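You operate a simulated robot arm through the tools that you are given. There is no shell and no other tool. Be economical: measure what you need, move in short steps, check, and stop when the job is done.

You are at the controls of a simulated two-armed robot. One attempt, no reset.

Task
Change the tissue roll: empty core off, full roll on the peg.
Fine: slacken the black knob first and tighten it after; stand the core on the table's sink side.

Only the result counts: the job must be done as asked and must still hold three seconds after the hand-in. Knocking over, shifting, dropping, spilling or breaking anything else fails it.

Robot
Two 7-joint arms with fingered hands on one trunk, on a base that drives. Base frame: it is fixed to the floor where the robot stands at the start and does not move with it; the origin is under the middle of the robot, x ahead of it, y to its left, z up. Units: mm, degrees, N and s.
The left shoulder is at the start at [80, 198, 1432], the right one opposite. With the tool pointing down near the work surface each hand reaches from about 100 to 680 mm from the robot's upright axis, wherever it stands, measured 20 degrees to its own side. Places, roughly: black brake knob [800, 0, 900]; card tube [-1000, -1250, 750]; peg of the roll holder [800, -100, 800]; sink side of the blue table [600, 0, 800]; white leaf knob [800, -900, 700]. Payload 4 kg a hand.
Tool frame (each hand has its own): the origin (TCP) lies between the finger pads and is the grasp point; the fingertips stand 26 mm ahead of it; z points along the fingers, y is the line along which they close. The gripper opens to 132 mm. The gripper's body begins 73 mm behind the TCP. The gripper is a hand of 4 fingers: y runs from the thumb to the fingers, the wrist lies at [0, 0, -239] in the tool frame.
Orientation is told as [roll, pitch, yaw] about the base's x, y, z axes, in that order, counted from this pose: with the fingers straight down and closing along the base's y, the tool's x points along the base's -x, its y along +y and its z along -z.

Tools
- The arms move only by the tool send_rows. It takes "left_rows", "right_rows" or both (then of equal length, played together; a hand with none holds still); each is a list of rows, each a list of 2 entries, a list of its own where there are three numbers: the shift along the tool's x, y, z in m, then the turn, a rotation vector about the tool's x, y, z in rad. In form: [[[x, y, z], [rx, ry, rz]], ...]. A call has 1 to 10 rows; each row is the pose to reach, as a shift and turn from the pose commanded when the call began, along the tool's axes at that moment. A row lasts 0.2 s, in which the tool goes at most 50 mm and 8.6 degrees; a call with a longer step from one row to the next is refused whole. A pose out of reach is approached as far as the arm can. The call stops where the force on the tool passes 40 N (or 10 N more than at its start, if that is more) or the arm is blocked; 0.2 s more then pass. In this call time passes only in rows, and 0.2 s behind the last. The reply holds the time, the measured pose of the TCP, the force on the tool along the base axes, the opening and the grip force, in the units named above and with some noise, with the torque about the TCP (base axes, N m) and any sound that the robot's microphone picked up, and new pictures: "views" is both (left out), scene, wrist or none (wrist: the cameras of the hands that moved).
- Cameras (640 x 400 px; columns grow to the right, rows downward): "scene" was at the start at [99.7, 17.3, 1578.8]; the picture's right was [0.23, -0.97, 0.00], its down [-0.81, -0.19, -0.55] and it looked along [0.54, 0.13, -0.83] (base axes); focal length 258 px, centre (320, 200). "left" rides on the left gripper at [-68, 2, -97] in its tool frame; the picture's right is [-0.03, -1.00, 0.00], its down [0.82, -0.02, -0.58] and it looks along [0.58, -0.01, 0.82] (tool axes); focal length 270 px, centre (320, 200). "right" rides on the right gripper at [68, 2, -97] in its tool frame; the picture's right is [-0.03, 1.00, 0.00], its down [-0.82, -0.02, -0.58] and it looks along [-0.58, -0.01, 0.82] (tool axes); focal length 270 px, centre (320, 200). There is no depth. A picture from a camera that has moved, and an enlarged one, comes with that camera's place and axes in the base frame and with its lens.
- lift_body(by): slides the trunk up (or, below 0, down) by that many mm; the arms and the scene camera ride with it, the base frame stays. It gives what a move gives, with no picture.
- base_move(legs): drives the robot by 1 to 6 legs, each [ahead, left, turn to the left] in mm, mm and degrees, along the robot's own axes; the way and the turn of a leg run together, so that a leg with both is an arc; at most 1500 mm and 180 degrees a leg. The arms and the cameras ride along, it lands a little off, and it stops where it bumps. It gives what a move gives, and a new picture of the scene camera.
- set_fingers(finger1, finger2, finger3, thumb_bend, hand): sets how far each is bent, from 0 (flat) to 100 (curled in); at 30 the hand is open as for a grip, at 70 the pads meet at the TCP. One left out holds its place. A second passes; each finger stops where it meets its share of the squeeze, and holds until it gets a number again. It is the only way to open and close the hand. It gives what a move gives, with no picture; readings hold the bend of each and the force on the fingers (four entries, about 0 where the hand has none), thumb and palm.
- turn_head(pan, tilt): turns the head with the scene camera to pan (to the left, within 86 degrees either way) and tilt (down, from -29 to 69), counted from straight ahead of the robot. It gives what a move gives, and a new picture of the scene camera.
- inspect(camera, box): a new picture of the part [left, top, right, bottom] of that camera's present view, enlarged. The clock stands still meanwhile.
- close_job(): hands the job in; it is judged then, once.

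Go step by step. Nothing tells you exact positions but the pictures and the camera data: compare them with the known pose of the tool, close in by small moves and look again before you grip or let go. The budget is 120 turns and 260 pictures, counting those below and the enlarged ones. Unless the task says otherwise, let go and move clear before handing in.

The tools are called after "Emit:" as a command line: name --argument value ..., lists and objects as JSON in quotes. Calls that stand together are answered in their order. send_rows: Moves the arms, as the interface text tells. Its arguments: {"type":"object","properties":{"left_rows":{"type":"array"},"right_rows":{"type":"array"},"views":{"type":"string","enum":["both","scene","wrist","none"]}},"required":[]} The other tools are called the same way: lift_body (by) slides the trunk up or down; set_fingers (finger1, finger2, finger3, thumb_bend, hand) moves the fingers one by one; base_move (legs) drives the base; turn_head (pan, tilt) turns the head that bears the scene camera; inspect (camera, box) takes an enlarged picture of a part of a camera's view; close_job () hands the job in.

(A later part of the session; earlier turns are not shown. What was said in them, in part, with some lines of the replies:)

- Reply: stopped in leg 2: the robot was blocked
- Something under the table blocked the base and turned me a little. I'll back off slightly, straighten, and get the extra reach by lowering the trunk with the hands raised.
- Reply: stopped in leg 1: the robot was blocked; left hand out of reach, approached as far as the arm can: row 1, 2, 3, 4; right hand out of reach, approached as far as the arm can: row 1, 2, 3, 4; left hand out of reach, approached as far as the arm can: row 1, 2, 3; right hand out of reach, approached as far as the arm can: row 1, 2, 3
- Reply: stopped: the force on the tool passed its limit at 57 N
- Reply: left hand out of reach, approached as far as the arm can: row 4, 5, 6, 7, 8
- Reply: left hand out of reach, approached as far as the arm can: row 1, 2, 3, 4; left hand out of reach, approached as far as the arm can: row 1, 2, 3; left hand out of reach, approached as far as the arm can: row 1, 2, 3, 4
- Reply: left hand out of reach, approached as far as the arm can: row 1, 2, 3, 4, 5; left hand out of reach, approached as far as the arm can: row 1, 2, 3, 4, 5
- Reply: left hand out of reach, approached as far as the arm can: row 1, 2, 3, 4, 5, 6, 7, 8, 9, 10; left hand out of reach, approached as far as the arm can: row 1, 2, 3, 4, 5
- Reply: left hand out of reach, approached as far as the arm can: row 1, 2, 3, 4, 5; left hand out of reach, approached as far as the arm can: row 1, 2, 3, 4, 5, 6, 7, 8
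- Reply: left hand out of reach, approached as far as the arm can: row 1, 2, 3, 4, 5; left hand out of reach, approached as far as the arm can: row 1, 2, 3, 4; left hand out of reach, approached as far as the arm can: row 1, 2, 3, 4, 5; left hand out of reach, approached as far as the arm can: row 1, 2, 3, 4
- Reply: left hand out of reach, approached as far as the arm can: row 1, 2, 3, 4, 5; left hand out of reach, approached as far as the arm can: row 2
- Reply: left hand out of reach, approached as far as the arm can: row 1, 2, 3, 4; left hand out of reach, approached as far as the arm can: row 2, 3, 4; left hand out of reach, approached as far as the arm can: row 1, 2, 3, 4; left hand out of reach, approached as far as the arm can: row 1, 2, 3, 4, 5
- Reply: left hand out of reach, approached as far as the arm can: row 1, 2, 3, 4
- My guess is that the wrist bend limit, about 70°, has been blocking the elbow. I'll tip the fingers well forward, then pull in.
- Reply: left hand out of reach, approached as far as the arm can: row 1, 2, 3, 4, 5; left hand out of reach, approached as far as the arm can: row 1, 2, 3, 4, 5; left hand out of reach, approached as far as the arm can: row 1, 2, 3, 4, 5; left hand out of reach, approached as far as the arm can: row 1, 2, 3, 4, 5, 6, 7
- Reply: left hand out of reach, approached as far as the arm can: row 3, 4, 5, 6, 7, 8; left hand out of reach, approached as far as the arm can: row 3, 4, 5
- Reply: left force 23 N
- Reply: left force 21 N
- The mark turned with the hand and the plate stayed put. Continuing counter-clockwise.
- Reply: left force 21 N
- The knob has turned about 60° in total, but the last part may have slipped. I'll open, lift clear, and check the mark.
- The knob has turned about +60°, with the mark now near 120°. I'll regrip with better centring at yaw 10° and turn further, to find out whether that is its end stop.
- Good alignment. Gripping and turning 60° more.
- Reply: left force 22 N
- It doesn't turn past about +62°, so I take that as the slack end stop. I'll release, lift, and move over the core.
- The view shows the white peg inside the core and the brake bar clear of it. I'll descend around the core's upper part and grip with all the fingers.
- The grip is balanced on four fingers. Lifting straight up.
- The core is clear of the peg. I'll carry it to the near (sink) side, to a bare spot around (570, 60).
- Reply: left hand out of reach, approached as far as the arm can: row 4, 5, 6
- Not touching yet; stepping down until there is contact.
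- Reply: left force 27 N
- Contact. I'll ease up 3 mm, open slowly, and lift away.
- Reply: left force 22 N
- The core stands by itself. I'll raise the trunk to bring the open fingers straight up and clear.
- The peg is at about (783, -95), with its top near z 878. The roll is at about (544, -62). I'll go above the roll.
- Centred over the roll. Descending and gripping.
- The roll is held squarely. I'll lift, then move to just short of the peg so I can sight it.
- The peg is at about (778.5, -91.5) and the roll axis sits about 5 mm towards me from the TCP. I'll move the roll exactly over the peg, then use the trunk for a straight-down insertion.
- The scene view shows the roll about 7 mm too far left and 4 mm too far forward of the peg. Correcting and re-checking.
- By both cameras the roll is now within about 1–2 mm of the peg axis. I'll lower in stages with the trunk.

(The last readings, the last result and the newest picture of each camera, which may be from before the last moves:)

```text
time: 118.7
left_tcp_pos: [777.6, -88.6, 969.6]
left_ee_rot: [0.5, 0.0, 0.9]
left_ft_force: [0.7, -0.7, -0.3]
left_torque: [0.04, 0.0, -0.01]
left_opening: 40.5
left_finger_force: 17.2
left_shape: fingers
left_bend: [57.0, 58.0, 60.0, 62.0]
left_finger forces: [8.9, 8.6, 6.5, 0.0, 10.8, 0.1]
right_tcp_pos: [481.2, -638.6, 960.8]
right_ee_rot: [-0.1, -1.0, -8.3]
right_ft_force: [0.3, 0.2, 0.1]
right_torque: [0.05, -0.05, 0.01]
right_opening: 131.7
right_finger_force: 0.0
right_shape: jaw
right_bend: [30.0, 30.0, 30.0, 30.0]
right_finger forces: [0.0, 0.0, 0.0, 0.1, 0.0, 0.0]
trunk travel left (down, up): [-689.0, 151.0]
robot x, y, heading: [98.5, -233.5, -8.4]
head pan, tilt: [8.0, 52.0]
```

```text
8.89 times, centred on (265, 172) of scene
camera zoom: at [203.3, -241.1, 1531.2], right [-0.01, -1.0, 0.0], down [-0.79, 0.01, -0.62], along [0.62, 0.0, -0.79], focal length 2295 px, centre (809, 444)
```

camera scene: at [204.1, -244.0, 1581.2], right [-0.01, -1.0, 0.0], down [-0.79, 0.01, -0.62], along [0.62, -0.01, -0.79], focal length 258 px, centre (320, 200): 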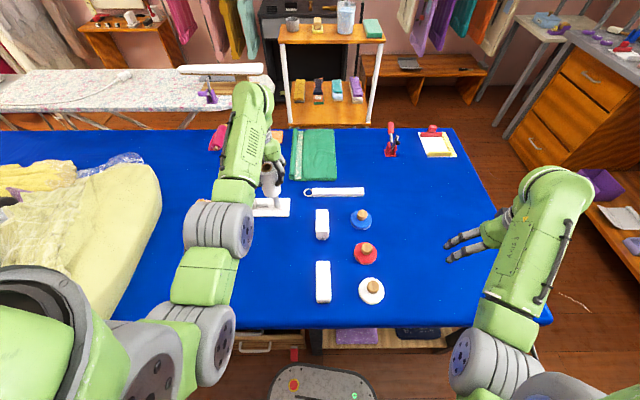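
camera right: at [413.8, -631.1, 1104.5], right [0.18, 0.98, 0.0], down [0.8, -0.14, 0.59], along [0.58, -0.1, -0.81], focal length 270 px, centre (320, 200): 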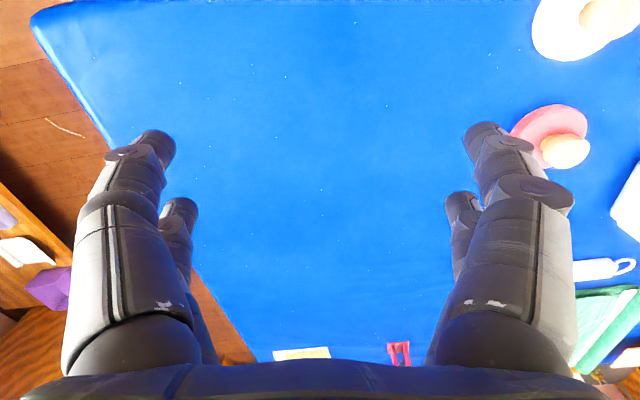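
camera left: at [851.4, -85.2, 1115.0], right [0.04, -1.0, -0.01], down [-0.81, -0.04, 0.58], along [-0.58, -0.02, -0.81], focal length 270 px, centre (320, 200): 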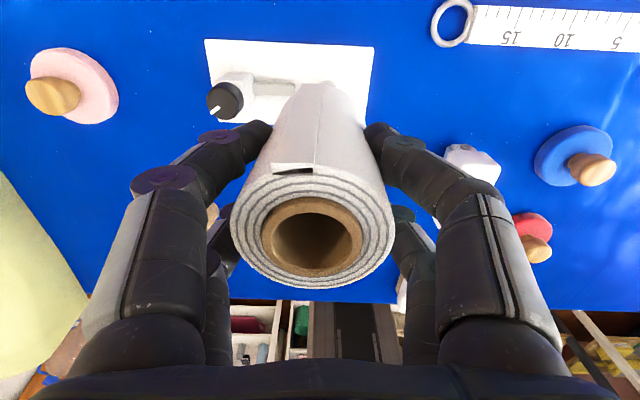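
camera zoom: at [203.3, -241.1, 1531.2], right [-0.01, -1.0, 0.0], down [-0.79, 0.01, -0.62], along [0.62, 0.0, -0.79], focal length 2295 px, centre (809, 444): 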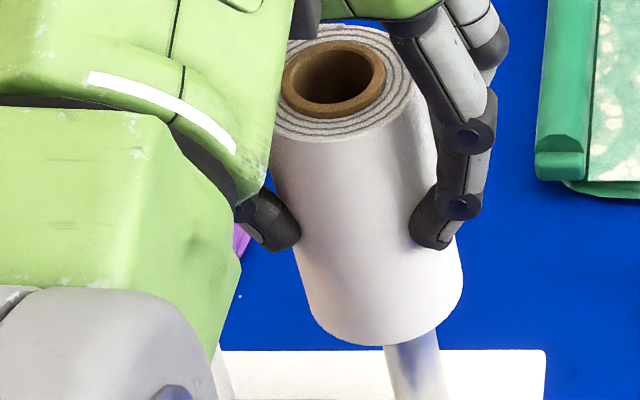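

The base sways a few millimetres between calls. I'll centre on the average position (3 mm back) and lower in steps while watching the force.

Emit:
send_rows --left_rows '[[[-0.001, -0.003, 0], [0, 0, 0]], [[-0.001, -0.003, 0], [0, 0, 0]]]' --views "none"

Emit:
inspect --camera "scene" --box '[235, 150, 295, 195]'

```text
time: 119.2
left_tcp_pos: [778.4, -94.7, 969.6]
left_ee_rot: [0.6, 0.1, 0.9]
left_ft_force: [0.3, -0.5, -1.8]
left_torque: [0.04, 0.06, 0.05]
left_opening: 40.8
left_finger_force: 17.5
left_shape: fingers
left_bend: [57.0, 58.0, 60.0, 62.0]
left_finger forces: [9.1, 8.6, 6.4, 0.0, 10.8, 0.0]
right_tcp_pos: [482.2, -641.6, 959.2]
right_ee_rot: [0.0, -0.9, -8.4]
right_ft_force: [-1.4, -0.1, -0.4]
right_torque: [0.02, -0.04, 0.04]
right_opening: 132.0
right_finger_force: 0.1
right_shape: jaw
right_bend: [30.0, 30.0, 30.0, 30.0]
right_finger forces: [0.0, 0.0, 0.0, 0.0, 0.1, 0.1]
trunk travel left (down, up): [-689.0, 151.0]
robot x, y, heading: [96.3, -237.1, -8.2]
head pan, tilt: [8.0, 52.0]
```

```text
8.89 times, centred on (265, 172) of scene
camera zoom: at [204.1, -243.8, 1531.2], right [-0.01, -1.0, 0.0], down [-0.79, 0.01, -0.62], along [0.62, 0.0, -0.79], focal length 2295 px, centre (809, 444)
```

zoom: 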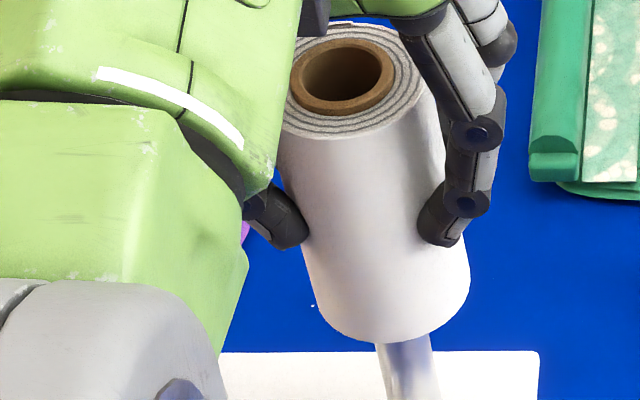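

Aligned now. Lowering 25 mm.

Emit:
lift_body --by -25

Emit:
inspect --camera "scene" --box '[230, 140, 310, 190]'

```text
time: 120.0
left_tcp_pos: [780.1, -94.8, 944.9]
left_ee_rot: [0.5, 0.1, 0.7]
left_ft_force: [-0.2, 1.6, -1.2]
left_torque: [0.06, 0.04, 0.01]
left_opening: 40.7
left_finger_force: 18.0
left_shape: fingers
left_bend: [57.0, 58.0, 60.0, 62.0]
left_finger forces: [9.2, 8.9, 6.3, 0.1, 10.3, 0.1]
right_tcp_pos: [480.8, -641.6, 935.5]
right_ee_rot: [0.0, -0.9, -8.5]
right_ft_force: [0.3, -0.1, -0.2]
right_torque: [-0.01, -0.02, 0.01]
right_opening: 132.0
right_finger_force: 0.1
right_shape: jaw
right_bend: [30.0, 30.0, 30.0, 30.0]
right_finger forces: [0.1, 0.0, 0.0, 0.0, 0.0, 0.0]
trunk travel left (down, up): [-664.0, 176.0]
robot x, y, heading: [100.8, -240.2, -8.7]
head pan, tilt: [8.0, 52.0]
```

```text
8.00 times, centred on (270, 165) of scene
camera zoom: at [204.3, -243.8, 1506.2], right [-0.01, -1.0, 0.0], down [-0.79, 0.01, -0.62], along [0.62, -0.01, -0.79], focal length 2065 px, centre (720, 480)
```

zoom: 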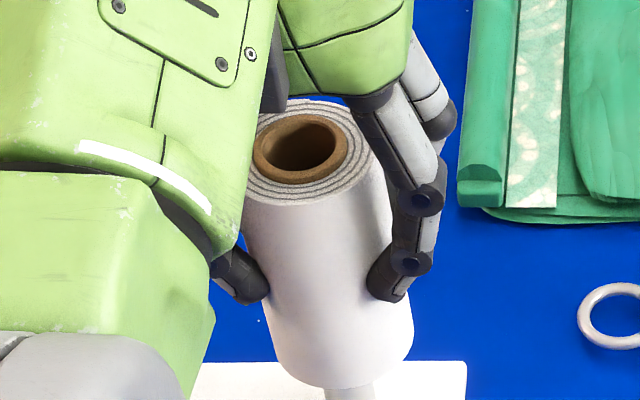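

Emit:
lift_body --by -22

Emit:
inspect --camera "scene" --box '[230, 135, 310, 185]'

```text
time: 120.6
left_tcp_pos: [780.0, -94.1, 922.6]
left_ee_rot: [0.6, 0.1, 0.6]
left_ft_force: [1.3, 0.0, -2.1]
left_torque: [-0.03, 0.11, 0.02]
left_opening: 40.5
left_finger_force: 17.1
left_shape: fingers
left_bend: [57.0, 58.0, 60.0, 62.0]
left_finger forces: [9.1, 8.8, 6.7, 0.0, 10.8, 0.0]
right_tcp_pos: [480.3, -640.8, 913.8]
right_ee_rot: [0.0, -1.0, -8.5]
right_ft_force: [0.4, -0.5, -0.3]
right_torque: [0.01, -0.09, 0.04]
right_opening: 132.1
right_finger_force: 0.1
right_shape: jaw
right_bend: [30.0, 30.0, 30.0, 30.0]
right_finger forces: [0.0, 0.0, 0.0, 0.0, 0.1, 0.1]
trunk travel left (down, up): [-642.0, 198.0]
robot x, y, heading: [95.4, -238.4, -8.8]
head pan, tilt: [8.0, 52.0]
```

```text
8.00 times, centred on (270, 160) of scene
camera zoom: at [203.8, -242.9, 1484.2], right [-0.01, -1.0, 0.0], down [-0.79, 0.01, -0.62], along [0.62, -0.01, -0.79], focal length 2065 px, centre (720, 520)
```

zoom: 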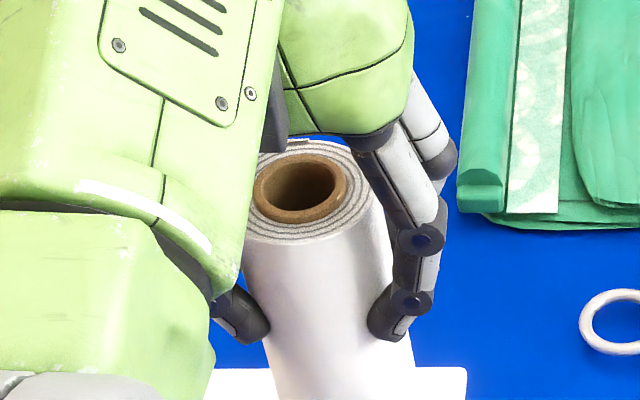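

It's going on with no resistance. Continuing down.

Emit:
lift_body --by -20

Emit:
lift_body --by -6

Emit:
inspect --camera "scene" --box '[220, 130, 320, 192]'

```text
time: 121.3
left_tcp_pos: [779.7, -91.7, 902.9]
left_ee_rot: [0.6, 0.0, 1.0]
left_ft_force: [-0.7, 0.5, -0.4]
left_torque: [-0.03, -0.03, -0.02]
left_opening: 40.6
left_finger_force: 18.1
left_shape: fingers
left_bend: [57.0, 58.0, 60.0, 62.0]
left_finger forces: [9.0, 9.3, 6.9, 0.0, 11.1, 0.1]
right_tcp_pos: [481.6, -640.1, 892.5]
right_ee_rot: [0.0, -1.0, -8.3]
right_ft_force: [1.0, 0.1, 0.6]
right_torque: [-0.03, 0.02, 0.02]
right_opening: 132.2
right_finger_force: 0.1
right_shape: jaw
right_bend: [30.0, 30.0, 30.0, 30.0]
right_finger forces: [0.0, 0.0, 0.0, 0.0, 0.0, 0.0]
trunk travel left (down, up): [-622.0, 218.0]
robot x, y, heading: [98.9, -239.5, -8.3]
head pan, tilt: [8.0, 52.0]
```

```text
time: 121.9
left_tcp_pos: [780.1, -95.2, 896.2]
left_ee_rot: [0.5, 0.1, 0.8]
left_ft_force: [-0.1, 0.8, -1.8]
left_torque: [-0.01, -0.02, -0.02]
left_opening: 40.3
left_finger_force: 17.8
left_shape: fingers
left_bend: [57.0, 58.0, 60.0, 62.0]
left_finger forces: [9.1, 9.2, 6.9, 0.0, 11.1, 0.0]
right_tcp_pos: [482.3, -641.8, 885.9]
right_ee_rot: [0.0, -0.9, -8.5]
right_ft_force: [1.3, 0.1, -0.1]
right_torque: [-0.04, 0.07, 0.02]
right_opening: 132.0
right_finger_force: 0.0
right_shape: jaw
right_bend: [30.0, 30.0, 30.0, 30.0]
right_finger forces: [0.0, 0.1, 0.0, 0.0, 0.0, 0.0]
trunk travel left (down, up): [-616.0, 224.0]
robot x, y, heading: [99.9, -237.9, -8.5]
head pan, tilt: [8.0, 52.0]
```

```text
6.40 times, centred on (270, 161) of scene
camera zoom: at [204.4, -244.1, 1458.2], right [-0.01, -1.0, 0.0], down [-0.79, 0.01, -0.62], along [0.62, -0.01, -0.79], focal length 1652 px, centre (640, 450)
```

zoom: 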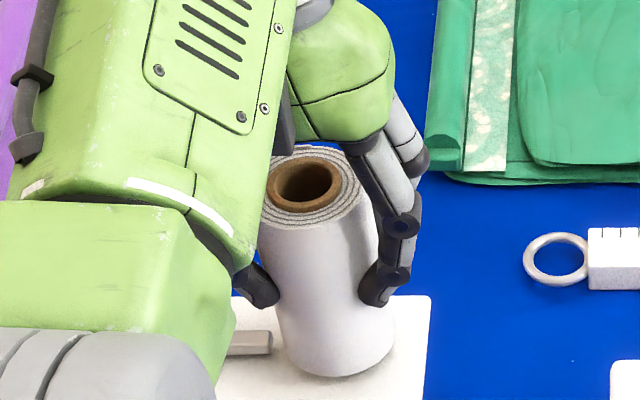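

Emit:
lift_body --by -4

Emit:
lift_body --by -3

```text
time: 122.4
left_tcp_pos: [780.7, -94.7, 891.8]
left_ee_rot: [0.6, 0.1, 0.7]
left_ft_force: [0.4, -0.6, -1.8]
left_torque: [-0.06, 0.08, -0.01]
left_opening: 40.4
left_finger_force: 18.3
left_shape: fingers
left_bend: [57.0, 58.0, 60.0, 62.0]
left_finger forces: [9.1, 9.0, 7.0, 0.1, 11.1, 0.1]
right_tcp_pos: [480.4, -641.9, 883.3]
right_ee_rot: [0.0, -0.8, -8.6]
right_ft_force: [-0.4, 0.4, 0.3]
right_torque: [0.0, -0.04, 0.04]
right_opening: 132.0
right_finger_force: 0.0
right_shape: jaw
right_bend: [30.0, 30.0, 30.0, 30.0]
right_finger forces: [0.1, 0.0, 0.1, 0.0, 0.0, 0.0]
trunk travel left (down, up): [-612.0, 228.0]
robot x, y, heading: [99.9, -240.1, -8.9]
head pan, tilt: [8.0, 52.0]
```

```text
time: 122.9
left_tcp_pos: [778.6, -90.3, 889.5]
left_ee_rot: [0.6, 0.0, 0.8]
left_ft_force: [0.8, -4.9, -2.2]
left_torque: [-0.06, -0.01, -0.03]
left_opening: 40.4
left_finger_force: 17.9
left_shape: fingers
left_bend: [57.0, 59.0, 59.0, 62.0]
left_finger forces: [7.9, 7.9, 7.9, 0.0, 12.3, 0.0]
right_tcp_pos: [481.8, -638.4, 880.0]
right_ee_rot: [0.0, -0.9, -8.3]
right_ft_force: [-0.4, 0.0, 0.7]
right_torque: [-0.02, -0.04, -0.01]
right_opening: 132.2
right_finger_force: 0.0
right_shape: jaw
right_bend: [30.0, 30.0, 30.0, 30.0]
right_finger forces: [0.1, 0.0, 0.0, 0.1, 0.0, 0.1]
trunk travel left (down, up): [-609.0, 231.0]
robot x, y, heading: [98.5, -237.3, -8.5]
head pan, tilt: [8.0, 52.0]
```

Emit:
lift_body --by -3

Emit:
inspect --camera "scene" --box '[230, 145, 310, 195]'

Emit:
inspect --camera "left" --box '[80, 0, 560, 300]'

```text
time: 123.4
left_tcp_pos: [778.2, -91.5, 888.2]
left_ee_rot: [0.6, 0.0, 1.0]
left_ft_force: [-1.1, -1.5, 5.4]
left_torque: [0.11, 0.03, -0.01]
left_opening: 40.4
left_finger_force: 18.6
left_shape: fingers
left_bend: [57.0, 59.0, 60.0, 62.0]
left_finger forces: [8.7, 9.2, 7.7, 0.0, 11.4, 0.0]
right_tcp_pos: [481.6, -638.5, 876.6]
right_ee_rot: [0.0, -1.0, -8.3]
right_ft_force: [0.0, -0.1, -0.1]
right_torque: [0.02, -0.02, 0.01]
right_opening: 131.9
right_finger_force: 0.1
right_shape: jaw
right_bend: [30.0, 30.0, 30.0, 30.0]
right_finger forces: [0.0, 0.0, 0.1, 0.0, 0.0, 0.1]
trunk travel left (down, up): [-606.0, 234.0]
robot x, y, heading: [95.3, -240.6, -8.5]
head pan, tilt: [8.0, 52.0]
```

```text
8.00 times, centred on (270, 170) of scene
camera zoom: at [202.8, -242.7, 1448.4], right [-0.01, -1.0, 0.0], down [-0.79, 0.0, -0.62], along [0.62, 0.0, -0.79], focal length 2065 px, centre (720, 440)
```

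zoom: 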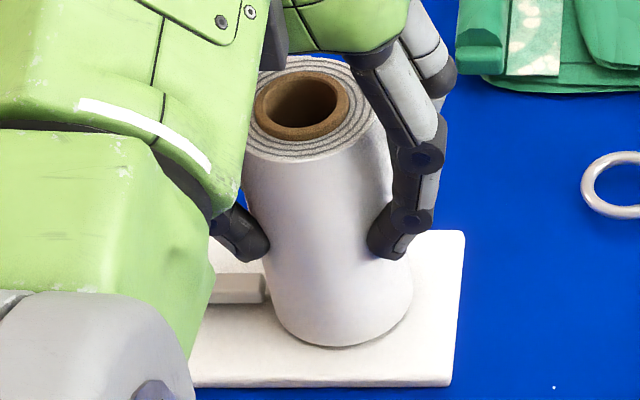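

```text
1.33 times, centred on (320, 150) of left
camera zoom: at [846.8, -90.1, 984.8], right [0.04, -1.0, -0.01], down [-0.82, -0.04, 0.58], along [-0.58, -0.02, -0.82], focal length 360 px, centre (320, 267)
```

zoom: 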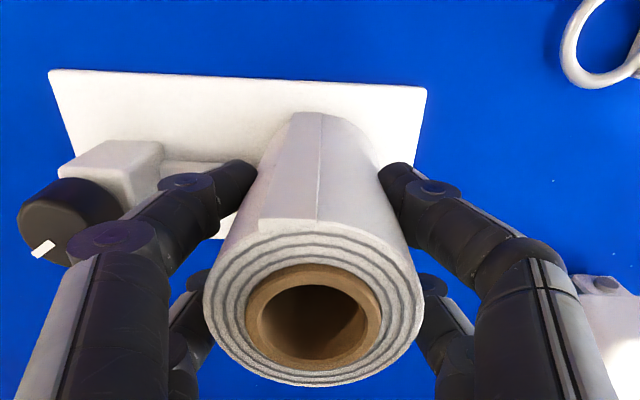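

The roll is resting on the plate. I'll release and rise clear.

Emit:
set_fingers --hand "left" --finger1 44 --finger2 44 --finger3 44 --thumb_bend 44

Emit:
send_rows --left_rows '[[[0, 0, -0.02], [0, 0, 0]], [[0, 0, -0.05], [0, 0, 0]], [[0, 0, -0.09], [0, 0, 0]]]' --views "both"

```text
time: 124.4
left_tcp_pos: [780.0, -95.2, 886.6]
left_ee_rot: [0.6, 0.1, 0.7]
left_ft_force: [1.3, -0.5, 0.6]
left_torque: [0.08, 0.03, -0.01]
left_opening: 85.8
left_finger_force: 0.0
left_shape: fingers
left_bend: [44.0, 44.0, 44.0, 44.0]
left_finger forces: [0.0, 0.0, 0.0, 0.0, 0.0, 0.0]
right_tcp_pos: [480.2, -642.4, 877.0]
right_ee_rot: [0.1, -0.9, -8.6]
right_ft_force: [-1.4, -0.4, -0.3]
right_torque: [0.06, -0.1, 0.04]
right_opening: 131.9
right_finger_force: 0.0
right_shape: jaw
right_bend: [30.0, 30.0, 30.0, 30.0]
right_finger forces: [0.1, 0.0, 0.1, 0.1, 0.2, 0.0]
trunk travel left (down, up): [-606.0, 234.0]
robot x, y, heading: [97.2, -241.0, -8.8]
head pan, tilt: [8.0, 52.0]
```

```text
time: 125.2
left_tcp_pos: [778.1, -90.7, 976.8]
left_ee_rot: [0.5, 0.1, 0.9]
left_ft_force: [-0.4, 0.1, 0.4]
left_torque: [-0.04, -0.05, 0.03]
left_opening: 85.7
left_finger_force: 0.1
left_shape: fingers
left_bend: [44.0, 44.0, 44.0, 44.0]
left_finger forces: [0.0, 0.0, 0.1, 0.0, 0.0, 0.0]
right_tcp_pos: [481.1, -639.8, 877.1]
right_ee_rot: [-0.1, -1.1, -8.3]
right_ft_force: [0.8, 0.3, -0.7]
right_torque: [-0.03, 0.07, 0.0]
right_opening: 132.0
right_finger_force: 0.0
right_shape: jaw
right_bend: [30.0, 30.0, 30.0, 30.0]
right_finger forces: [0.1, 0.0, 0.0, 0.0, 0.0, 0.0]
trunk travel left (down, up): [-606.0, 234.0]
robot x, y, heading: [93.4, -235.8, -8.3]
head pan, tilt: [8.0, 52.0]
camera scene: at [202.7, -242.0, 1448.2], right [-0.01, -1.0, 0.0], down [-0.79, 0.01, -0.62], along [0.62, 0.0, -0.79], focal length 258 px, centre (320, 200)
camera left: at [847.2, -90.6, 1073.9], right [0.04, -1.0, -0.01], down [-0.82, -0.04, 0.58], along [-0.58, -0.01, -0.82], focal length 270 px, centre (320, 200)
```

scene: 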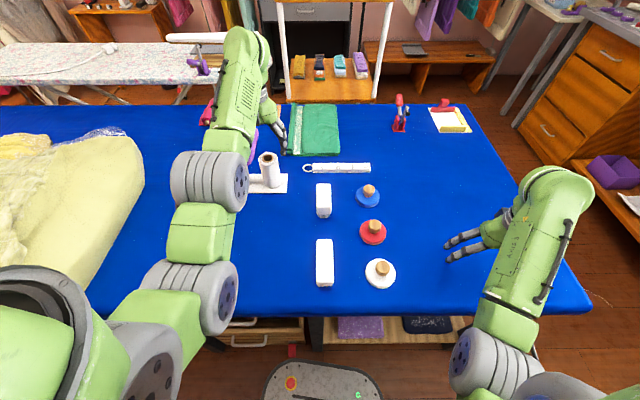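
left: 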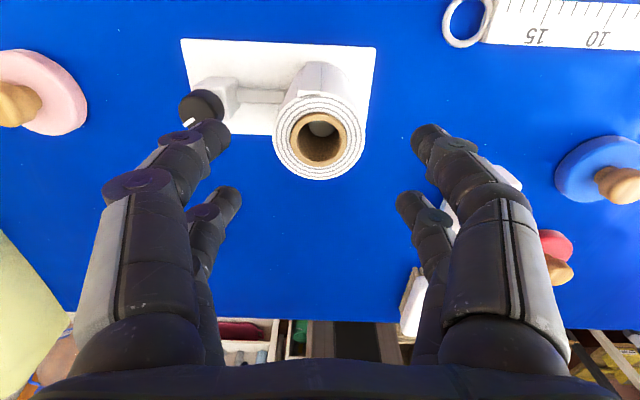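

The roll is on the peg. Now to tighten: I'll go back over the knob at a small yaw so no finger meets the roll, and turn it clockwise in two bites.

Emit:
send_rows --left_rows '[[[0.008, 0.042, 0], [0, 0, -0.1]], [[0.0157, 0.084, 0], [0, 0, -0.19]]]' --views "none"

Emit:
set_fingers --hand "left" --finger1 53 --finger2 53 --finger3 53 --thumb_bend 53

Emit:
inspect --camera "left" --box '[80, 0, 560, 300]'

```text
time: 125.8
left_tcp_pos: [763.0, -9.5, 977.5]
left_ee_rot: [0.5, -0.1, 11.6]
left_ft_force: [-0.2, 0.6, -0.2]
left_torque: [-0.01, -0.04, 0.01]
left_opening: 86.2
left_finger_force: 0.0
left_shape: fingers
left_bend: [44.0, 44.0, 44.0, 44.0]
left_finger forces: [0.0, 0.0, 0.1, 0.0, 0.1, 0.0]
right_tcp_pos: [481.0, -640.4, 877.9]
right_ee_rot: [-0.1, -1.0, -8.4]
right_ft_force: [0.1, 0.5, -0.1]
right_torque: [-0.07, 0.03, 0.03]
right_opening: 132.2
right_finger_force: 0.0
right_shape: jaw
right_bend: [30.0, 30.0, 30.0, 30.0]
right_finger forces: [0.0, 0.0, 0.1, 0.0, 0.0, 0.0]
trunk travel left (down, up): [-606.0, 234.0]
robot x, y, heading: [100.8, -244.2, -8.6]
head pan, tilt: [8.0, 52.0]
```

```text
time: 126.8
left_tcp_pos: [762.8, -7.2, 976.7]
left_ee_rot: [0.7, -0.1, 11.8]
left_ft_force: [1.7, -0.1, 0.2]
left_torque: [0.01, 0.05, 0.02]
left_opening: 56.2
left_finger_force: 0.0
left_shape: fingers
left_bend: [53.0, 53.0, 53.0, 53.0]
left_finger forces: [0.0, 0.0, 0.0, 0.0, 0.1, 0.0]
right_tcp_pos: [482.4, -639.0, 876.8]
right_ee_rot: [0.0, -0.9, -8.3]
right_ft_force: [-1.1, 0.3, 0.9]
right_torque: [0.02, -0.07, 0.01]
right_opening: 132.2
right_finger_force: 0.0
right_shape: jaw
right_bend: [30.0, 30.0, 30.0, 30.0]
right_finger forces: [0.1, 0.1, 0.0, 0.0, 0.0, 0.1]
trunk travel left (down, up): [-606.0, 234.0]
robot x, y, heading: [97.3, -237.8, -8.4]
head pan, tilt: [8.0, 52.0]
```

```text
1.33 times, centred on (320, 150) of left
camera zoom: at [829.6, 6.7, 1074.2], right [0.23, -0.97, -0.01], down [-0.79, -0.19, 0.58], along [-0.56, -0.12, -0.82], focal length 360 px, centre (320, 267)
```

zoom: 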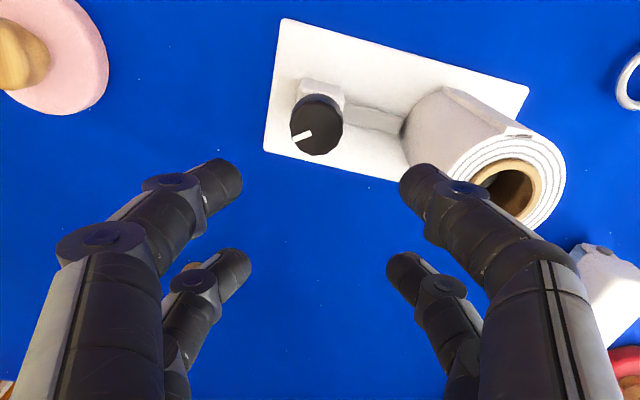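

Emit:
set_fingers --hand "left" --finger1 56 --finger2 56 --finger3 56 --thumb_bend 57

Emit:
send_rows --left_rows '[[[0, 0, 0.03], [0, 0, 0]], [[0, 0, 0.06], [0, 0, 0]], [[0, 0, 0.085], [0, 0, 0]], [[0, 0, 0.1], [0, 0, 0]]]' --views "wrist"

```text
time: 127.8
left_tcp_pos: [764.9, -12.3, 978.0]
left_ee_rot: [0.5, -0.1, 11.7]
left_ft_force: [-0.4, 0.7, 0.9]
left_torque: [-0.05, -0.03, 0.03]
left_opening: 46.3
left_finger_force: 0.0
left_shape: fingers
left_bend: [56.0, 56.0, 56.0, 56.0]
left_finger forces: [0.0, 0.1, 0.0, 0.0, 0.0, 0.0]
right_tcp_pos: [480.5, -640.8, 877.6]
right_ee_rot: [0.0, -0.9, -8.3]
right_ft_force: [1.5, 1.1, -0.3]
right_torque: [-0.06, 0.05, -0.04]
right_opening: 132.0
right_finger_force: 0.1
right_shape: jaw
right_bend: [30.0, 30.0, 30.0, 30.0]
right_finger forces: [0.0, 0.0, 0.1, 0.0, 0.0, 0.1]
trunk travel left (down, up): [-606.0, 234.0]
robot x, y, heading: [101.6, -241.5, -8.5]
head pan, tilt: [8.0, 52.0]
```

```text
time: 128.8
left_tcp_pos: [763.9, -10.0, 876.5]
left_ee_rot: [0.5, 0.0, 11.6]
left_ft_force: [-1.7, 0.6, -0.2]
left_torque: [-0.06, -0.14, 0.02]
left_opening: 46.3
left_finger_force: 0.0
left_shape: fingers
left_bend: [56.0, 56.0, 56.0, 56.0]
left_finger forces: [0.0, 0.0, 0.0, 0.0, 0.1, 0.0]
right_tcp_pos: [480.5, -641.5, 876.3]
right_ee_rot: [-0.1, -0.9, -8.5]
right_ft_force: [0.9, 0.8, 0.4]
right_torque: [-0.08, 0.19, 0.02]
right_opening: 132.0
right_finger_force: 0.0
right_shape: jaw
right_bend: [30.0, 30.0, 30.0, 30.0]
right_finger forces: [0.0, 0.0, 0.1, 0.0, 0.0, 0.1]
trunk travel left (down, up): [-606.0, 234.0]
robot x, y, heading: [98.4, -239.5, -8.6]
head pan, tilt: [8.0, 52.0]
camera left: at [830.1, 4.0, 973.6], right [0.23, -0.97, -0.01], down [-0.79, -0.19, 0.58], along [-0.56, -0.12, -0.82], focal length 270 px, centre (320, 200)
```

left: 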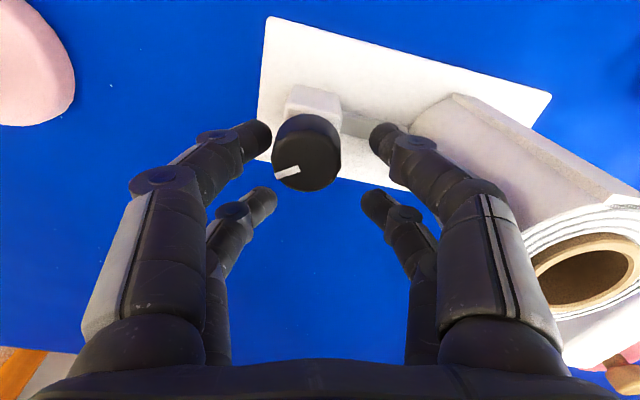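

Emit:
send_rows --left_rows '[[[0.003, 0.004, 0], [0, 0, 0]]]' --views "none"

Emit:
set_fingers --hand "left" --finger1 85 --thumb_bend 85

Emit:
inspect --camera "left" --box '[160, 60, 560, 310]'

```text
time: 129.2
left_tcp_pos: [758.0, -1.7, 877.6]
left_ee_rot: [0.6, -0.1, 11.9]
left_ft_force: [-0.7, 0.0, -1.0]
left_torque: [-0.02, 0.0, 0.02]
left_opening: 46.1
left_finger_force: 0.1
left_shape: fingers
left_bend: [56.0, 56.0, 56.0, 56.0]
left_finger forces: [0.1, 0.1, 0.0, 0.0, 0.0, 0.0]
right_tcp_pos: [481.8, -637.6, 877.2]
right_ee_rot: [0.0, -0.9, -8.2]
right_ft_force: [0.0, -0.7, -0.5]
right_torque: [0.0, 0.0, 0.01]
right_opening: 131.9
right_finger_force: 0.1
right_shape: jaw
right_bend: [30.0, 30.0, 30.0, 30.0]
right_finger forces: [0.1, 0.1, 0.0, 0.0, 0.0, 0.0]
trunk travel left (down, up): [-606.0, 234.0]
robot x, y, heading: [94.4, -237.4, -8.3]
head pan, tilt: [8.0, 52.0]
```

```text
time: 130.2
left_tcp_pos: [760.1, -8.7, 875.1]
left_ee_rot: [0.7, 0.2, 11.7]
left_ft_force: [-6.3, -10.4, -13.7]
left_torque: [-0.08, 0.46, -0.14]
left_opening: 23.8
left_finger_force: 15.8
left_shape: fingers
left_bend: [63.0, 56.0, 56.0, 62.0]
left_finger forces: [11.4, 0.1, 0.1, 0.0, 20.3, 0.0]
right_tcp_pos: [481.0, -644.6, 876.1]
right_ee_rot: [0.0, -0.8, -8.6]
right_ft_force: [-0.6, -0.9, -0.8]
right_torque: [0.08, -0.03, -0.01]
right_opening: 132.0
right_finger_force: 0.0
right_shape: jaw
right_bend: [30.0, 30.0, 30.0, 30.0]
right_finger forces: [0.1, 0.0, 0.1, 0.1, 0.0, 0.1]
trunk travel left (down, up): [-606.0, 234.0]
robot x, y, heading: [97.9, -241.9, -8.3]
head pan, tilt: [8.0, 52.0]
```

```text
1.60 times, centred on (360, 185) of left
camera zoom: at [826.7, 5.1, 971.9], right [0.23, -0.97, -0.01], down [-0.79, -0.19, 0.58], along [-0.57, -0.12, -0.81], focal length 432 px, centre (256, 224)
```

zoom: 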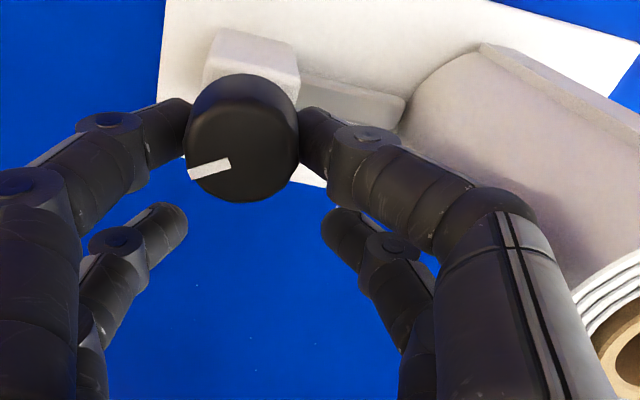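

Emit:
send_rows --left_rows '[[[0.0002, 0.0027, 0], [0, 0, 0.13]], [[0.0001, 0.0055, 0], [0, 0, 0.26]], [[-0.0005, 0.0082, 0], [0, 0, 0.39]], [[-0.0013, 0.0108, 0], [0, 0, 0.52]], [[-0.0025, 0.0133, 0], [0, 0, 0.65]]]' --views "wrist"

```text
time: 131.4
left_tcp_pos: [758.7, 5.0, 876.0]
left_ee_rot: [0.3, 0.3, -25.9]
left_ft_force: [-11.2, -11.8, -17.3]
left_torque: [-0.03, 0.45, -0.25]
left_opening: 23.9
left_finger_force: 16.4
left_shape: fingers
left_bend: [62.0, 56.0, 56.0, 62.0]
left_finger forces: [9.4, 0.1, 0.0, 0.1, 23.5, 0.0]
right_tcp_pos: [482.9, -641.7, 876.3]
right_ee_rot: [0.0, -0.9, -8.5]
right_ft_force: [1.3, -0.3, 0.8]
right_torque: [-0.02, 0.05, 0.01]
right_opening: 131.8
right_finger_force: 0.1
right_shape: jaw
right_bend: [30.0, 30.0, 30.0, 30.0]
right_finger forces: [0.0, 0.0, 0.0, 0.0, 0.0, 0.0]
trunk travel left (down, up): [-606.0, 234.0]
robot x, y, heading: [97.5, -238.7, -8.4]
head pan, tilt: [8.0, 52.0]
camera left: at [821.4, -24.3, 973.0], right [-0.41, -0.91, -0.01], down [-0.74, 0.33, 0.58], along [-0.53, 0.25, -0.81], focal length 270 px, centre (320, 200)
```

left: 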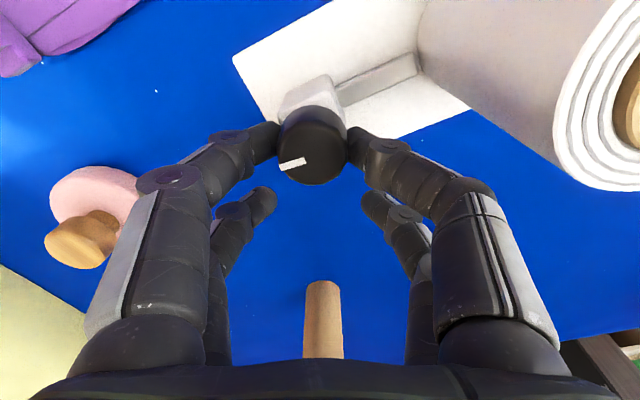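

The knob turned with the hand by about 38°. I'll release, swing back, and take a second bite.

Emit:
set_fingers --hand "left" --finger1 55 --thumb_bend 55

Emit:
send_rows --left_rows '[[[-0.0006, -0.0027, 0], [0, 0, -0.13]], [[-0.0015, -0.0053, 0], [0, 0, -0.26]], [[-0.0027, -0.0078, 0], [0, 0, -0.39]], [[-0.0043, -0.01, 0], [0, 0, -0.52]], [[-0.0061, -0.0121, 0], [0, 0, -0.65]]]' --views "wrist"

```text
time: 132.4
left_tcp_pos: [758.2, 8.7, 877.6]
left_ee_rot: [0.6, 0.3, -25.5]
left_ft_force: [0.0, 0.0, 0.1]
left_torque: [-0.01, 0.02, 0.0]
left_opening: 48.6
left_finger_force: 0.0
left_shape: fingers
left_bend: [55.0, 56.0, 56.0, 55.0]
left_finger forces: [0.0, 0.0, 0.0, 0.0, 0.0, 0.1]
right_tcp_pos: [482.3, -641.2, 876.5]
right_ee_rot: [0.0, -1.0, -8.3]
right_ft_force: [-1.2, -1.1, -0.5]
right_torque: [0.05, -0.06, 0.01]
right_opening: 131.8
right_finger_force: 0.1
right_shape: jaw
right_bend: [30.0, 30.0, 30.0, 30.0]
right_finger forces: [0.0, 0.0, 0.1, 0.0, 0.1, 0.1]
trunk travel left (down, up): [-606.0, 234.0]
robot x, y, heading: [99.2, -236.1, -8.6]
head pan, tilt: [8.0, 52.0]
```

```text
time: 133.6
left_tcp_pos: [759.5, -8.6, 877.1]
left_ee_rot: [0.6, -0.2, 11.8]
left_ft_force: [-1.1, 1.2, -0.1]
left_torque: [-0.05, -0.16, 0.03]
left_opening: 48.4
left_finger_force: 0.1
left_shape: fingers
left_bend: [55.0, 56.0, 56.0, 55.0]
left_finger forces: [0.0, 0.1, 0.1, 0.0, 0.0, 0.1]
right_tcp_pos: [480.8, -643.3, 877.3]
right_ee_rot: [0.0, -0.8, -8.5]
right_ft_force: [2.0, -0.4, -0.1]
right_torque: [-0.07, 0.1, -0.02]
right_opening: 132.2
right_finger_force: 0.0
right_shape: jaw
right_bend: [30.0, 30.0, 30.0, 30.0]
right_finger forces: [0.0, 0.0, 0.1, 0.1, 0.0, 0.0]
trunk travel left (down, up): [-606.0, 234.0]
robot x, y, heading: [97.7, -240.9, -8.5]
head pan, tilt: [8.0, 52.0]
camera left: at [826.1, 5.5, 974.3], right [0.23, -0.97, -0.01], down [-0.79, -0.19, 0.58], along [-0.56, -0.12, -0.82], focal length 270 px, centre (320, 200)
```

left: 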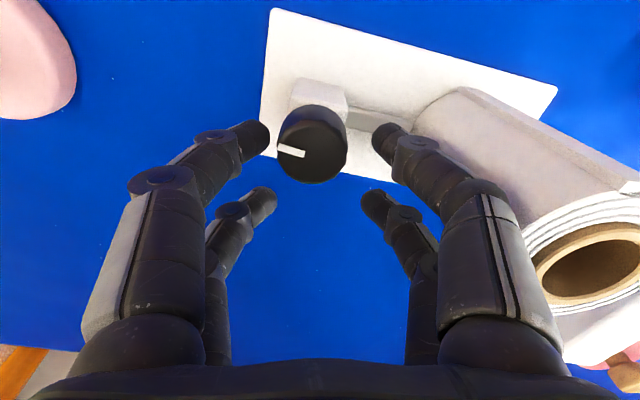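

Emit:
send_rows --left_rows '[[[0.001, 0.002, 0], [0, 0, 0]]]' --views "none"

Emit:
set_fingers --hand "left" --finger1 85 --thumb_bend 85

Emit:
send_rows --left_rows '[[[0.0002, 0.0027, 0], [0, 0, 0.13]], [[0.0001, 0.0055, 0], [0, 0, 0.26]], [[-0.0005, 0.0082, 0], [0, 0, 0.39]], [[-0.0013, 0.0108, 0], [0, 0, 0.52]], [[-0.0025, 0.0133, 0], [0, 0, 0.65]]]' --views "wrist"

Emit:
inspect --camera "left" --box '[220, 0, 460, 200]'

```text
time: 134.0
left_tcp_pos: [757.2, -4.0, 876.7]
left_ee_rot: [0.6, -0.1, 11.8]
left_ft_force: [-1.1, 1.3, -0.4]
left_torque: [-0.12, -0.12, 0.02]
left_opening: 48.5
left_finger_force: 0.0
left_shape: fingers
left_bend: [55.0, 56.0, 56.0, 55.0]
left_finger forces: [0.0, 0.0, 0.0, 0.1, 0.0, 0.0]
right_tcp_pos: [480.6, -640.2, 877.0]
right_ee_rot: [0.0, -1.0, -8.4]
right_ft_force: [3.0, 1.2, -0.8]
right_torque: [-0.07, 0.17, -0.01]
right_opening: 131.9
right_finger_force: 0.0
right_shape: jaw
right_bend: [30.0, 30.0, 30.0, 30.0]
right_finger forces: [0.0, 0.0, 0.0, 0.0, 0.0, 0.0]
trunk travel left (down, up): [-606.0, 234.0]
robot x, y, heading: [97.1, -236.5, -8.8]
head pan, tilt: [8.0, 52.0]
```

```text
time: 135.0
left_tcp_pos: [758.2, -7.3, 875.4]
left_ee_rot: [0.6, 0.1, 11.6]
left_ft_force: [-3.9, -10.2, -10.2]
left_torque: [-0.05, 0.36, -0.13]
left_opening: 23.1
left_finger_force: 15.5
left_shape: fingers
left_bend: [64.0, 56.0, 56.0, 62.0]
left_finger forces: [11.3, 0.1, 0.1, 0.0, 20.2, 0.0]
right_tcp_pos: [481.5, -644.1, 874.7]
right_ee_rot: [0.1, -0.9, -8.4]
right_ft_force: [-0.5, -0.6, 0.4]
right_torque: [0.03, -0.07, -0.03]
right_opening: 132.2
right_finger_force: 0.0
right_shape: jaw
right_bend: [30.0, 30.0, 30.0, 30.0]
right_finger forces: [0.0, 0.0, 0.0, 0.0, 0.0, 0.0]
trunk travel left (down, up): [-606.0, 234.0]
robot x, y, heading: [99.8, -239.5, -8.5]
head pan, tilt: [8.0, 52.0]
```

```text
time: 136.2
left_tcp_pos: [758.9, 8.9, 877.2]
left_ee_rot: [0.5, 0.4, -25.7]
left_ft_force: [-5.7, -14.2, -12.9]
left_torque: [-0.12, 0.28, -0.12]
left_opening: 23.0
left_finger_force: 16.2
left_shape: fingers
left_bend: [63.0, 56.0, 56.0, 62.0]
left_finger forces: [9.6, 0.1, 0.0, 0.0, 22.5, 0.1]
right_tcp_pos: [482.9, -641.1, 875.7]
right_ee_rot: [0.1, -1.0, -8.4]
right_ft_force: [0.9, 0.1, 0.4]
right_torque: [-0.02, 0.03, -0.01]
right_opening: 132.1
right_finger_force: 0.0
right_shape: jaw
right_bend: [30.0, 30.0, 30.0, 30.0]
right_finger forces: [0.0, 0.0, 0.0, 0.0, 0.0, 0.0]
trunk travel left (down, up): [-606.0, 234.0]
robot x, y, heading: [98.2, -240.4, -8.6]
head pan, tilt: [8.0, 52.0]
camera left: at [819.7, -21.6, 973.7], right [-0.41, -0.91, -0.01], down [-0.74, 0.33, 0.58], along [-0.53, 0.24, -0.81], focal length 270 px, centre (320, 200)
```

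left: 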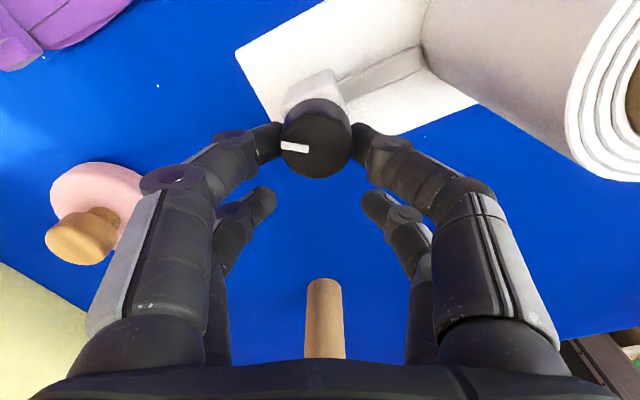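

```text
2.00 times, centred on (340, 100) of left
camera zoom: at [819.7, -21.6, 973.7], right [-0.41, -0.91, -0.01], down [-0.74, 0.33, 0.58], along [-0.53, 0.24, -0.81], focal length 541 px, centre (280, 400)
```

zoom: 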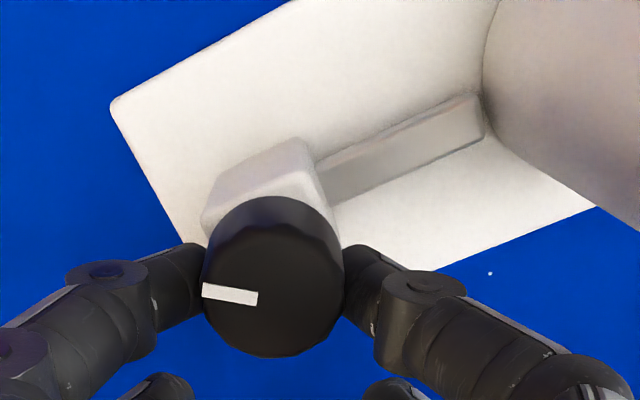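

The mark is back at its original angle of about 57° and the brake bar now meets the roll. One more short bite will confirm it's at the tight stop.

Emit:
set_fingers --hand "left" --finger1 55 --thumb_bend 55

Emit:
send_rows --left_rows '[[[-0.0006, -0.0027, 0], [0, 0, -0.13]], [[-0.0015, -0.0053, 0], [0, 0, -0.26]], [[-0.0027, -0.0078, 0], [0, 0, -0.39]]]' --views "none"

Emit:
set_fingers --hand "left" --finger1 85 --thumb_bend 85

Emit:
send_rows --left_rows '[[[0.0002, 0.0027, 0], [0, 0, 0.13]], [[0.0001, 0.0055, 0], [0, 0, 0.26]], [[-0.0005, 0.0082, 0], [0, 0, 0.39]]]' --views "none"

Emit:
inspect --camera "left" --box '[220, 0, 460, 200]'

```text
time: 137.2
left_tcp_pos: [758.0, 8.0, 877.2]
left_ee_rot: [0.6, 0.4, -25.6]
left_ft_force: [-0.7, 0.0, 0.0]
left_torque: [-0.04, -0.03, 0.01]
left_opening: 48.5
left_finger_force: 0.0
left_shape: fingers
left_bend: [55.0, 56.0, 56.0, 55.0]
left_finger forces: [0.0, 0.0, 0.0, 0.0, 0.1, 0.0]
right_tcp_pos: [481.9, -641.8, 878.3]
right_ee_rot: [0.1, -1.0, -8.4]
right_ft_force: [0.2, -0.2, 0.0]
right_torque: [-0.07, 0.05, 0.0]
right_opening: 132.4
right_finger_force: 0.1
right_shape: jaw
right_bend: [30.0, 30.0, 30.0, 30.0]
right_finger forces: [0.1, 0.0, 0.0, 0.1, 0.0, 0.0]
trunk travel left (down, up): [-606.0, 234.0]
robot x, y, heading: [102.1, -240.2, -8.6]
head pan, tilt: [8.0, 52.0]
```

```text
time: 138.0
left_tcp_pos: [756.1, 0.8, 877.4]
left_ee_rot: [0.6, 0.1, -3.0]
left_ft_force: [0.5, -0.5, 0.4]
left_torque: [-0.04, -0.01, 0.0]
left_opening: 48.4
left_finger_force: 0.1
left_shape: fingers
left_bend: [55.0, 56.0, 56.0, 55.0]
left_finger forces: [0.1, 0.0, 0.1, 0.0, 0.0, 0.0]
right_tcp_pos: [480.0, -639.7, 876.4]
right_ee_rot: [0.0, -1.0, -8.4]
right_ft_force: [-0.1, 0.0, 0.6]
right_torque: [-0.01, 0.01, -0.01]
right_opening: 132.2
right_finger_force: 0.0
right_shape: jaw
right_bend: [30.0, 30.0, 30.0, 30.0]
right_finger forces: [0.0, 0.0, 0.0, 0.1, 0.1, 0.1]
trunk travel left (down, up): [-606.0, 234.0]
robot x, y, heading: [98.3, -239.6, -8.5]
head pan, tilt: [8.0, 52.0]
```

```text
time: 139.0
left_tcp_pos: [756.2, -2.2, 874.8]
left_ee_rot: [0.6, 0.4, -3.2]
left_ft_force: [-9.7, -10.9, -10.7]
left_torque: [-0.06, 0.39, -0.09]
left_opening: 23.1
left_finger_force: 16.8
left_shape: fingers
left_bend: [63.0, 56.0, 56.0, 62.0]
left_finger forces: [11.8, 0.1, 0.1, 0.0, 21.7, 0.0]
right_tcp_pos: [481.7, -642.6, 875.9]
right_ee_rot: [0.0, -0.9, -8.6]
right_ft_force: [-0.4, -1.4, 0.7]
right_torque: [0.02, -0.07, -0.01]
right_opening: 132.2
right_finger_force: 0.1
right_shape: jaw
right_bend: [30.0, 30.0, 30.0, 30.0]
right_finger forces: [0.0, 0.0, 0.1, 0.1, 0.1, 0.0]
trunk travel left (down, up): [-606.0, 234.0]
robot x, y, heading: [101.1, -239.9, -8.7]
head pan, tilt: [8.0, 52.0]
```

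```text
time: 139.8
left_tcp_pos: [758.0, 6.6, 877.4]
left_ee_rot: [0.5, 0.3, -25.8]
left_ft_force: [-4.4, -17.2, -11.4]
left_torque: [-0.19, 0.29, -0.14]
left_opening: 23.3
left_finger_force: 17.1
left_shape: fingers
left_bend: [62.0, 56.0, 56.0, 62.0]
left_finger forces: [9.5, 0.0, 0.1, 0.1, 23.3, 0.0]
right_tcp_pos: [480.9, -641.0, 875.8]
right_ee_rot: [0.0, -0.8, -8.4]
right_ft_force: [-1.7, -0.3, -0.3]
right_torque: [-0.01, -0.05, 0.03]
right_opening: 132.1
right_finger_force: 0.1
right_shape: jaw
right_bend: [30.0, 30.0, 30.0, 30.0]
right_finger forces: [0.1, 0.0, 0.0, 0.0, 0.1, 0.1]
trunk travel left (down, up): [-606.0, 234.0]
robot x, y, heading: [98.9, -234.9, -8.5]
head pan, tilt: [8.0, 52.0]
```

```text
2.00 times, centred on (340, 100) of left
camera zoom: at [820.2, -22.5, 974.2], right [-0.41, -0.91, -0.01], down [-0.74, 0.33, 0.58], along [-0.53, 0.25, -0.81], focal length 541 px, centre (280, 400)
```

zoom: 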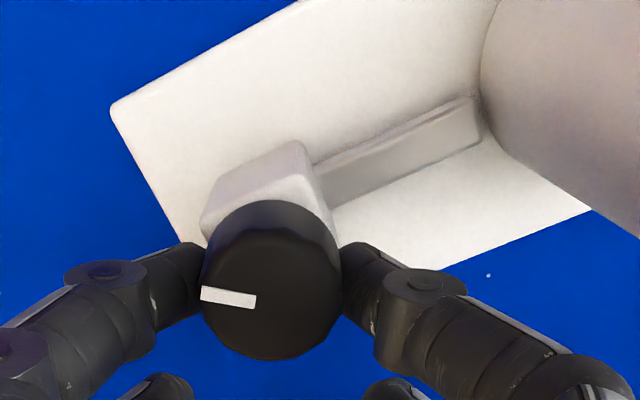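

The knob no longer turns, so it's tight. I'll release, lift clear, and check the whole scene.

Emit:
set_fingers --hand "left" --finger1 52 --thumb_bend 52

Emit:
send_rows --left_rows '[[[0, 0, -0.03], [0, 0, 0]], [[0, 0, -0.07], [0, 0, 0]], [[0, 0, -0.11], [0, 0, 0]], [[0, 0, -0.14], [0, 0, 0]]]' --views "both"

Emit:
lift_body --by 120

Emit:
turn_head --pan 20 --tilt 55

Emit:
inspect --camera "scene" --box '[200, 130, 440, 310]'

```text
time: 140.8
left_tcp_pos: [758.1, 8.7, 878.0]
left_ee_rot: [0.5, 0.3, -25.6]
left_ft_force: [-1.5, 0.6, 0.2]
left_torque: [-0.05, -0.06, 0.03]
left_opening: 58.6
left_finger_force: 0.0
left_shape: fingers
left_bend: [52.0, 56.0, 56.0, 52.0]
left_finger forces: [0.0, 0.0, 0.1, 0.1, 0.0, 0.1]
right_tcp_pos: [481.2, -642.2, 876.7]
right_ee_rot: [0.0, -0.9, -8.4]
right_ft_force: [0.6, 0.3, -0.1]
right_torque: [-0.03, 0.05, 0.01]
right_opening: 132.1
right_finger_force: 0.1
right_shape: jaw
right_bend: [30.0, 30.0, 30.0, 30.0]
right_finger forces: [0.0, 0.1, 0.0, 0.0, 0.0, 0.0]
trunk travel left (down, up): [-606.0, 234.0]
robot x, y, heading: [98.9, -236.6, -8.6]
head pan, tilt: [8.0, 52.0]
```

```text
time: 141.8
left_tcp_pos: [785.0, -9.4, 989.7]
left_ee_rot: [0.6, 0.2, -25.2]
left_ft_force: [0.2, -0.2, -0.5]
left_torque: [0.01, 0.02, 0.01]
left_opening: 58.4
left_finger_force: 0.1
left_shape: fingers
left_bend: [52.0, 56.0, 56.0, 52.0]
left_finger forces: [0.1, 0.0, 0.0, 0.0, 0.0, 0.0]
left hand out of reach, approached as far as the arm can: row 3, 4
right_tcp_pos: [482.2, -639.4, 877.1]
right_ee_rot: [0.0, -0.8, -8.4]
right_ft_force: [-0.8, -0.2, -0.4]
right_torque: [0.04, -0.06, 0.0]
right_opening: 132.1
right_finger_force: 0.1
right_shape: jaw
right_bend: [30.0, 30.0, 30.0, 30.0]
right_finger forces: [0.1, 0.0, 0.0, 0.0, 0.1, 0.0]
trunk travel left (down, up): [-606.0, 234.0]
robot x, y, heading: [96.1, -235.9, -8.4]
head pan, tilt: [8.0, 52.0]
camera scene: at [203.9, -242.0, 1448.1], right [-0.01, -1.0, 0.0], down [-0.79, 0.01, -0.62], along [0.62, 0.0, -0.79], focal length 258 px, centre (320, 200)
camera left: at [847.1, -36.9, 1086.6], right [-0.4, -0.92, -0.01], down [-0.75, 0.32, 0.58], along [-0.53, 0.24, -0.81], focal length 270 px, centre (320, 200)
```

scene: 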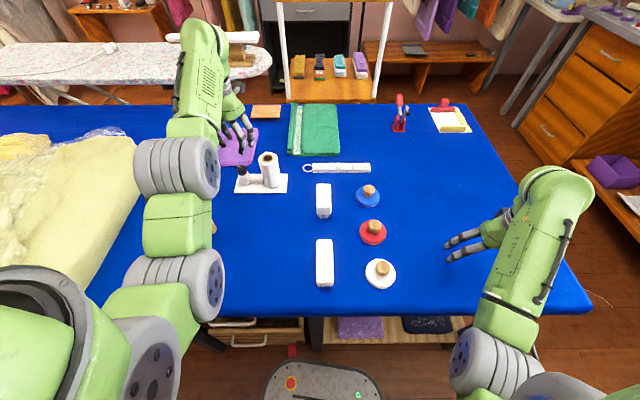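
left: 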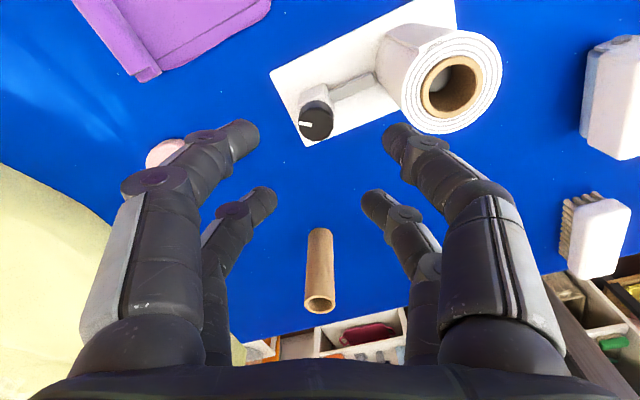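

```text
time: 143.3
left_tcp_pos: [785.9, -11.4, 1110.6]
left_ee_rot: [0.7, 0.1, -25.4]
left_ft_force: [-0.8, 0.7, 0.1]
left_torque: [-0.05, -0.12, -0.01]
left_opening: 58.7
left_finger_force: 0.1
left_shape: fingers
left_bend: [52.0, 56.0, 56.0, 52.0]
left_finger forces: [0.2, 0.0, 0.0, 0.1, 0.0, 0.1]
right_tcp_pos: [480.7, -642.1, 996.7]
right_ee_rot: [0.0, -0.9, -8.5]
right_ft_force: [2.1, 0.3, -0.8]
right_torque: [-0.06, 0.13, -0.02]
right_opening: 131.9
right_finger_force: 0.1
right_shape: jaw
right_bend: [30.0, 30.0, 30.0, 30.0]
right_finger forces: [0.0, 0.0, 0.0, 0.0, 0.1, 0.0]
trunk travel left (down, up): [-726.0, 114.0]
robot x, y, heading: [94.2, -240.7, -8.7]
head pan, tilt: [8.0, 52.0]
```

```text
time: 144.1
left_tcp_pos: [783.8, -6.1, 1110.8]
left_ee_rot: [0.6, 0.1, -25.0]
left_ft_force: [0.2, 0.1, -0.5]
left_torque: [0.0, 0.01, -0.01]
left_opening: 58.5
left_finger_force: 0.1
left_shape: fingers
left_bend: [52.0, 56.0, 56.0, 52.0]
left_finger forces: [0.1, 0.0, 0.0, 0.0, 0.0, 0.1]
right_tcp_pos: [483.1, -638.6, 996.8]
right_ee_rot: [0.0, -0.9, -8.2]
right_ft_force: [0.7, -0.1, 0.4]
right_torque: [-0.01, -0.02, 0.0]
right_opening: 132.2
right_finger_force: 0.1
right_shape: jaw
right_bend: [30.0, 30.0, 30.0, 30.0]
right_finger forces: [0.0, 0.1, 0.0, 0.0, 0.0, 0.0]
trunk travel left (down, up): [-726.0, 114.0]
robot x, y, heading: [99.5, -238.7, -8.1]
head pan, tilt: [20.0, 55.0]
camera scene: at [199.1, -226.3, 1564.3], right [0.2, -0.98, 0.0], down [-0.8, -0.17, -0.57], along [0.56, 0.12, -0.82], focal length 258 px, centre (320, 200)
```

scene: 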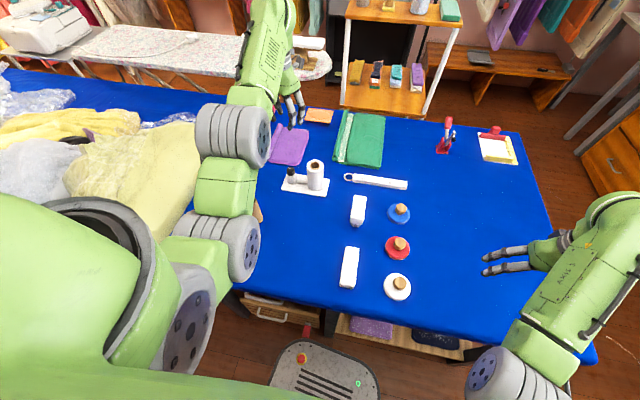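

```text
2.22 times, centred on (320, 220) of scene
camera zoom: at [199.1, -226.3, 1564.3], right [0.2, -0.98, 0.0], down [-0.8, -0.17, -0.57], along [0.56, 0.12, -0.82], focal length 574 px, centre (320, 156)
```

zoom: 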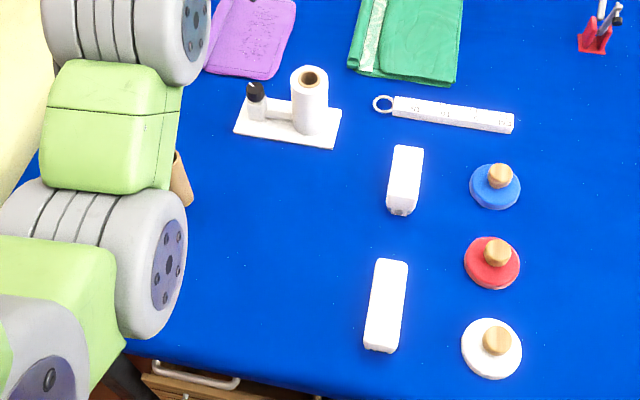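

Emit:
close_job

```text
The job is handed in.
```

I changed the tissue roll and handed the job in. The full roll is on the peg, the black knob is tight again, and the empty core stands on the near (sink) side of the table. I haven't seen a verdict on it.

- **Knob:** I slackened it by about 60° until it stopped. Afterwards I tightened it back to its original mark; a further try didn't move it, and the brake bar now meets the roll.
- **Core:** it stands upright at about (603, 72) on bare table, clear of everything else.
- **White stamp:** early on, a right finger pressed down on its handle while I was lowering the trunk. It stayed upright, but my rough camera estimates suggest it may have shifted by up to about 10 mm. I didn't try to move it back.
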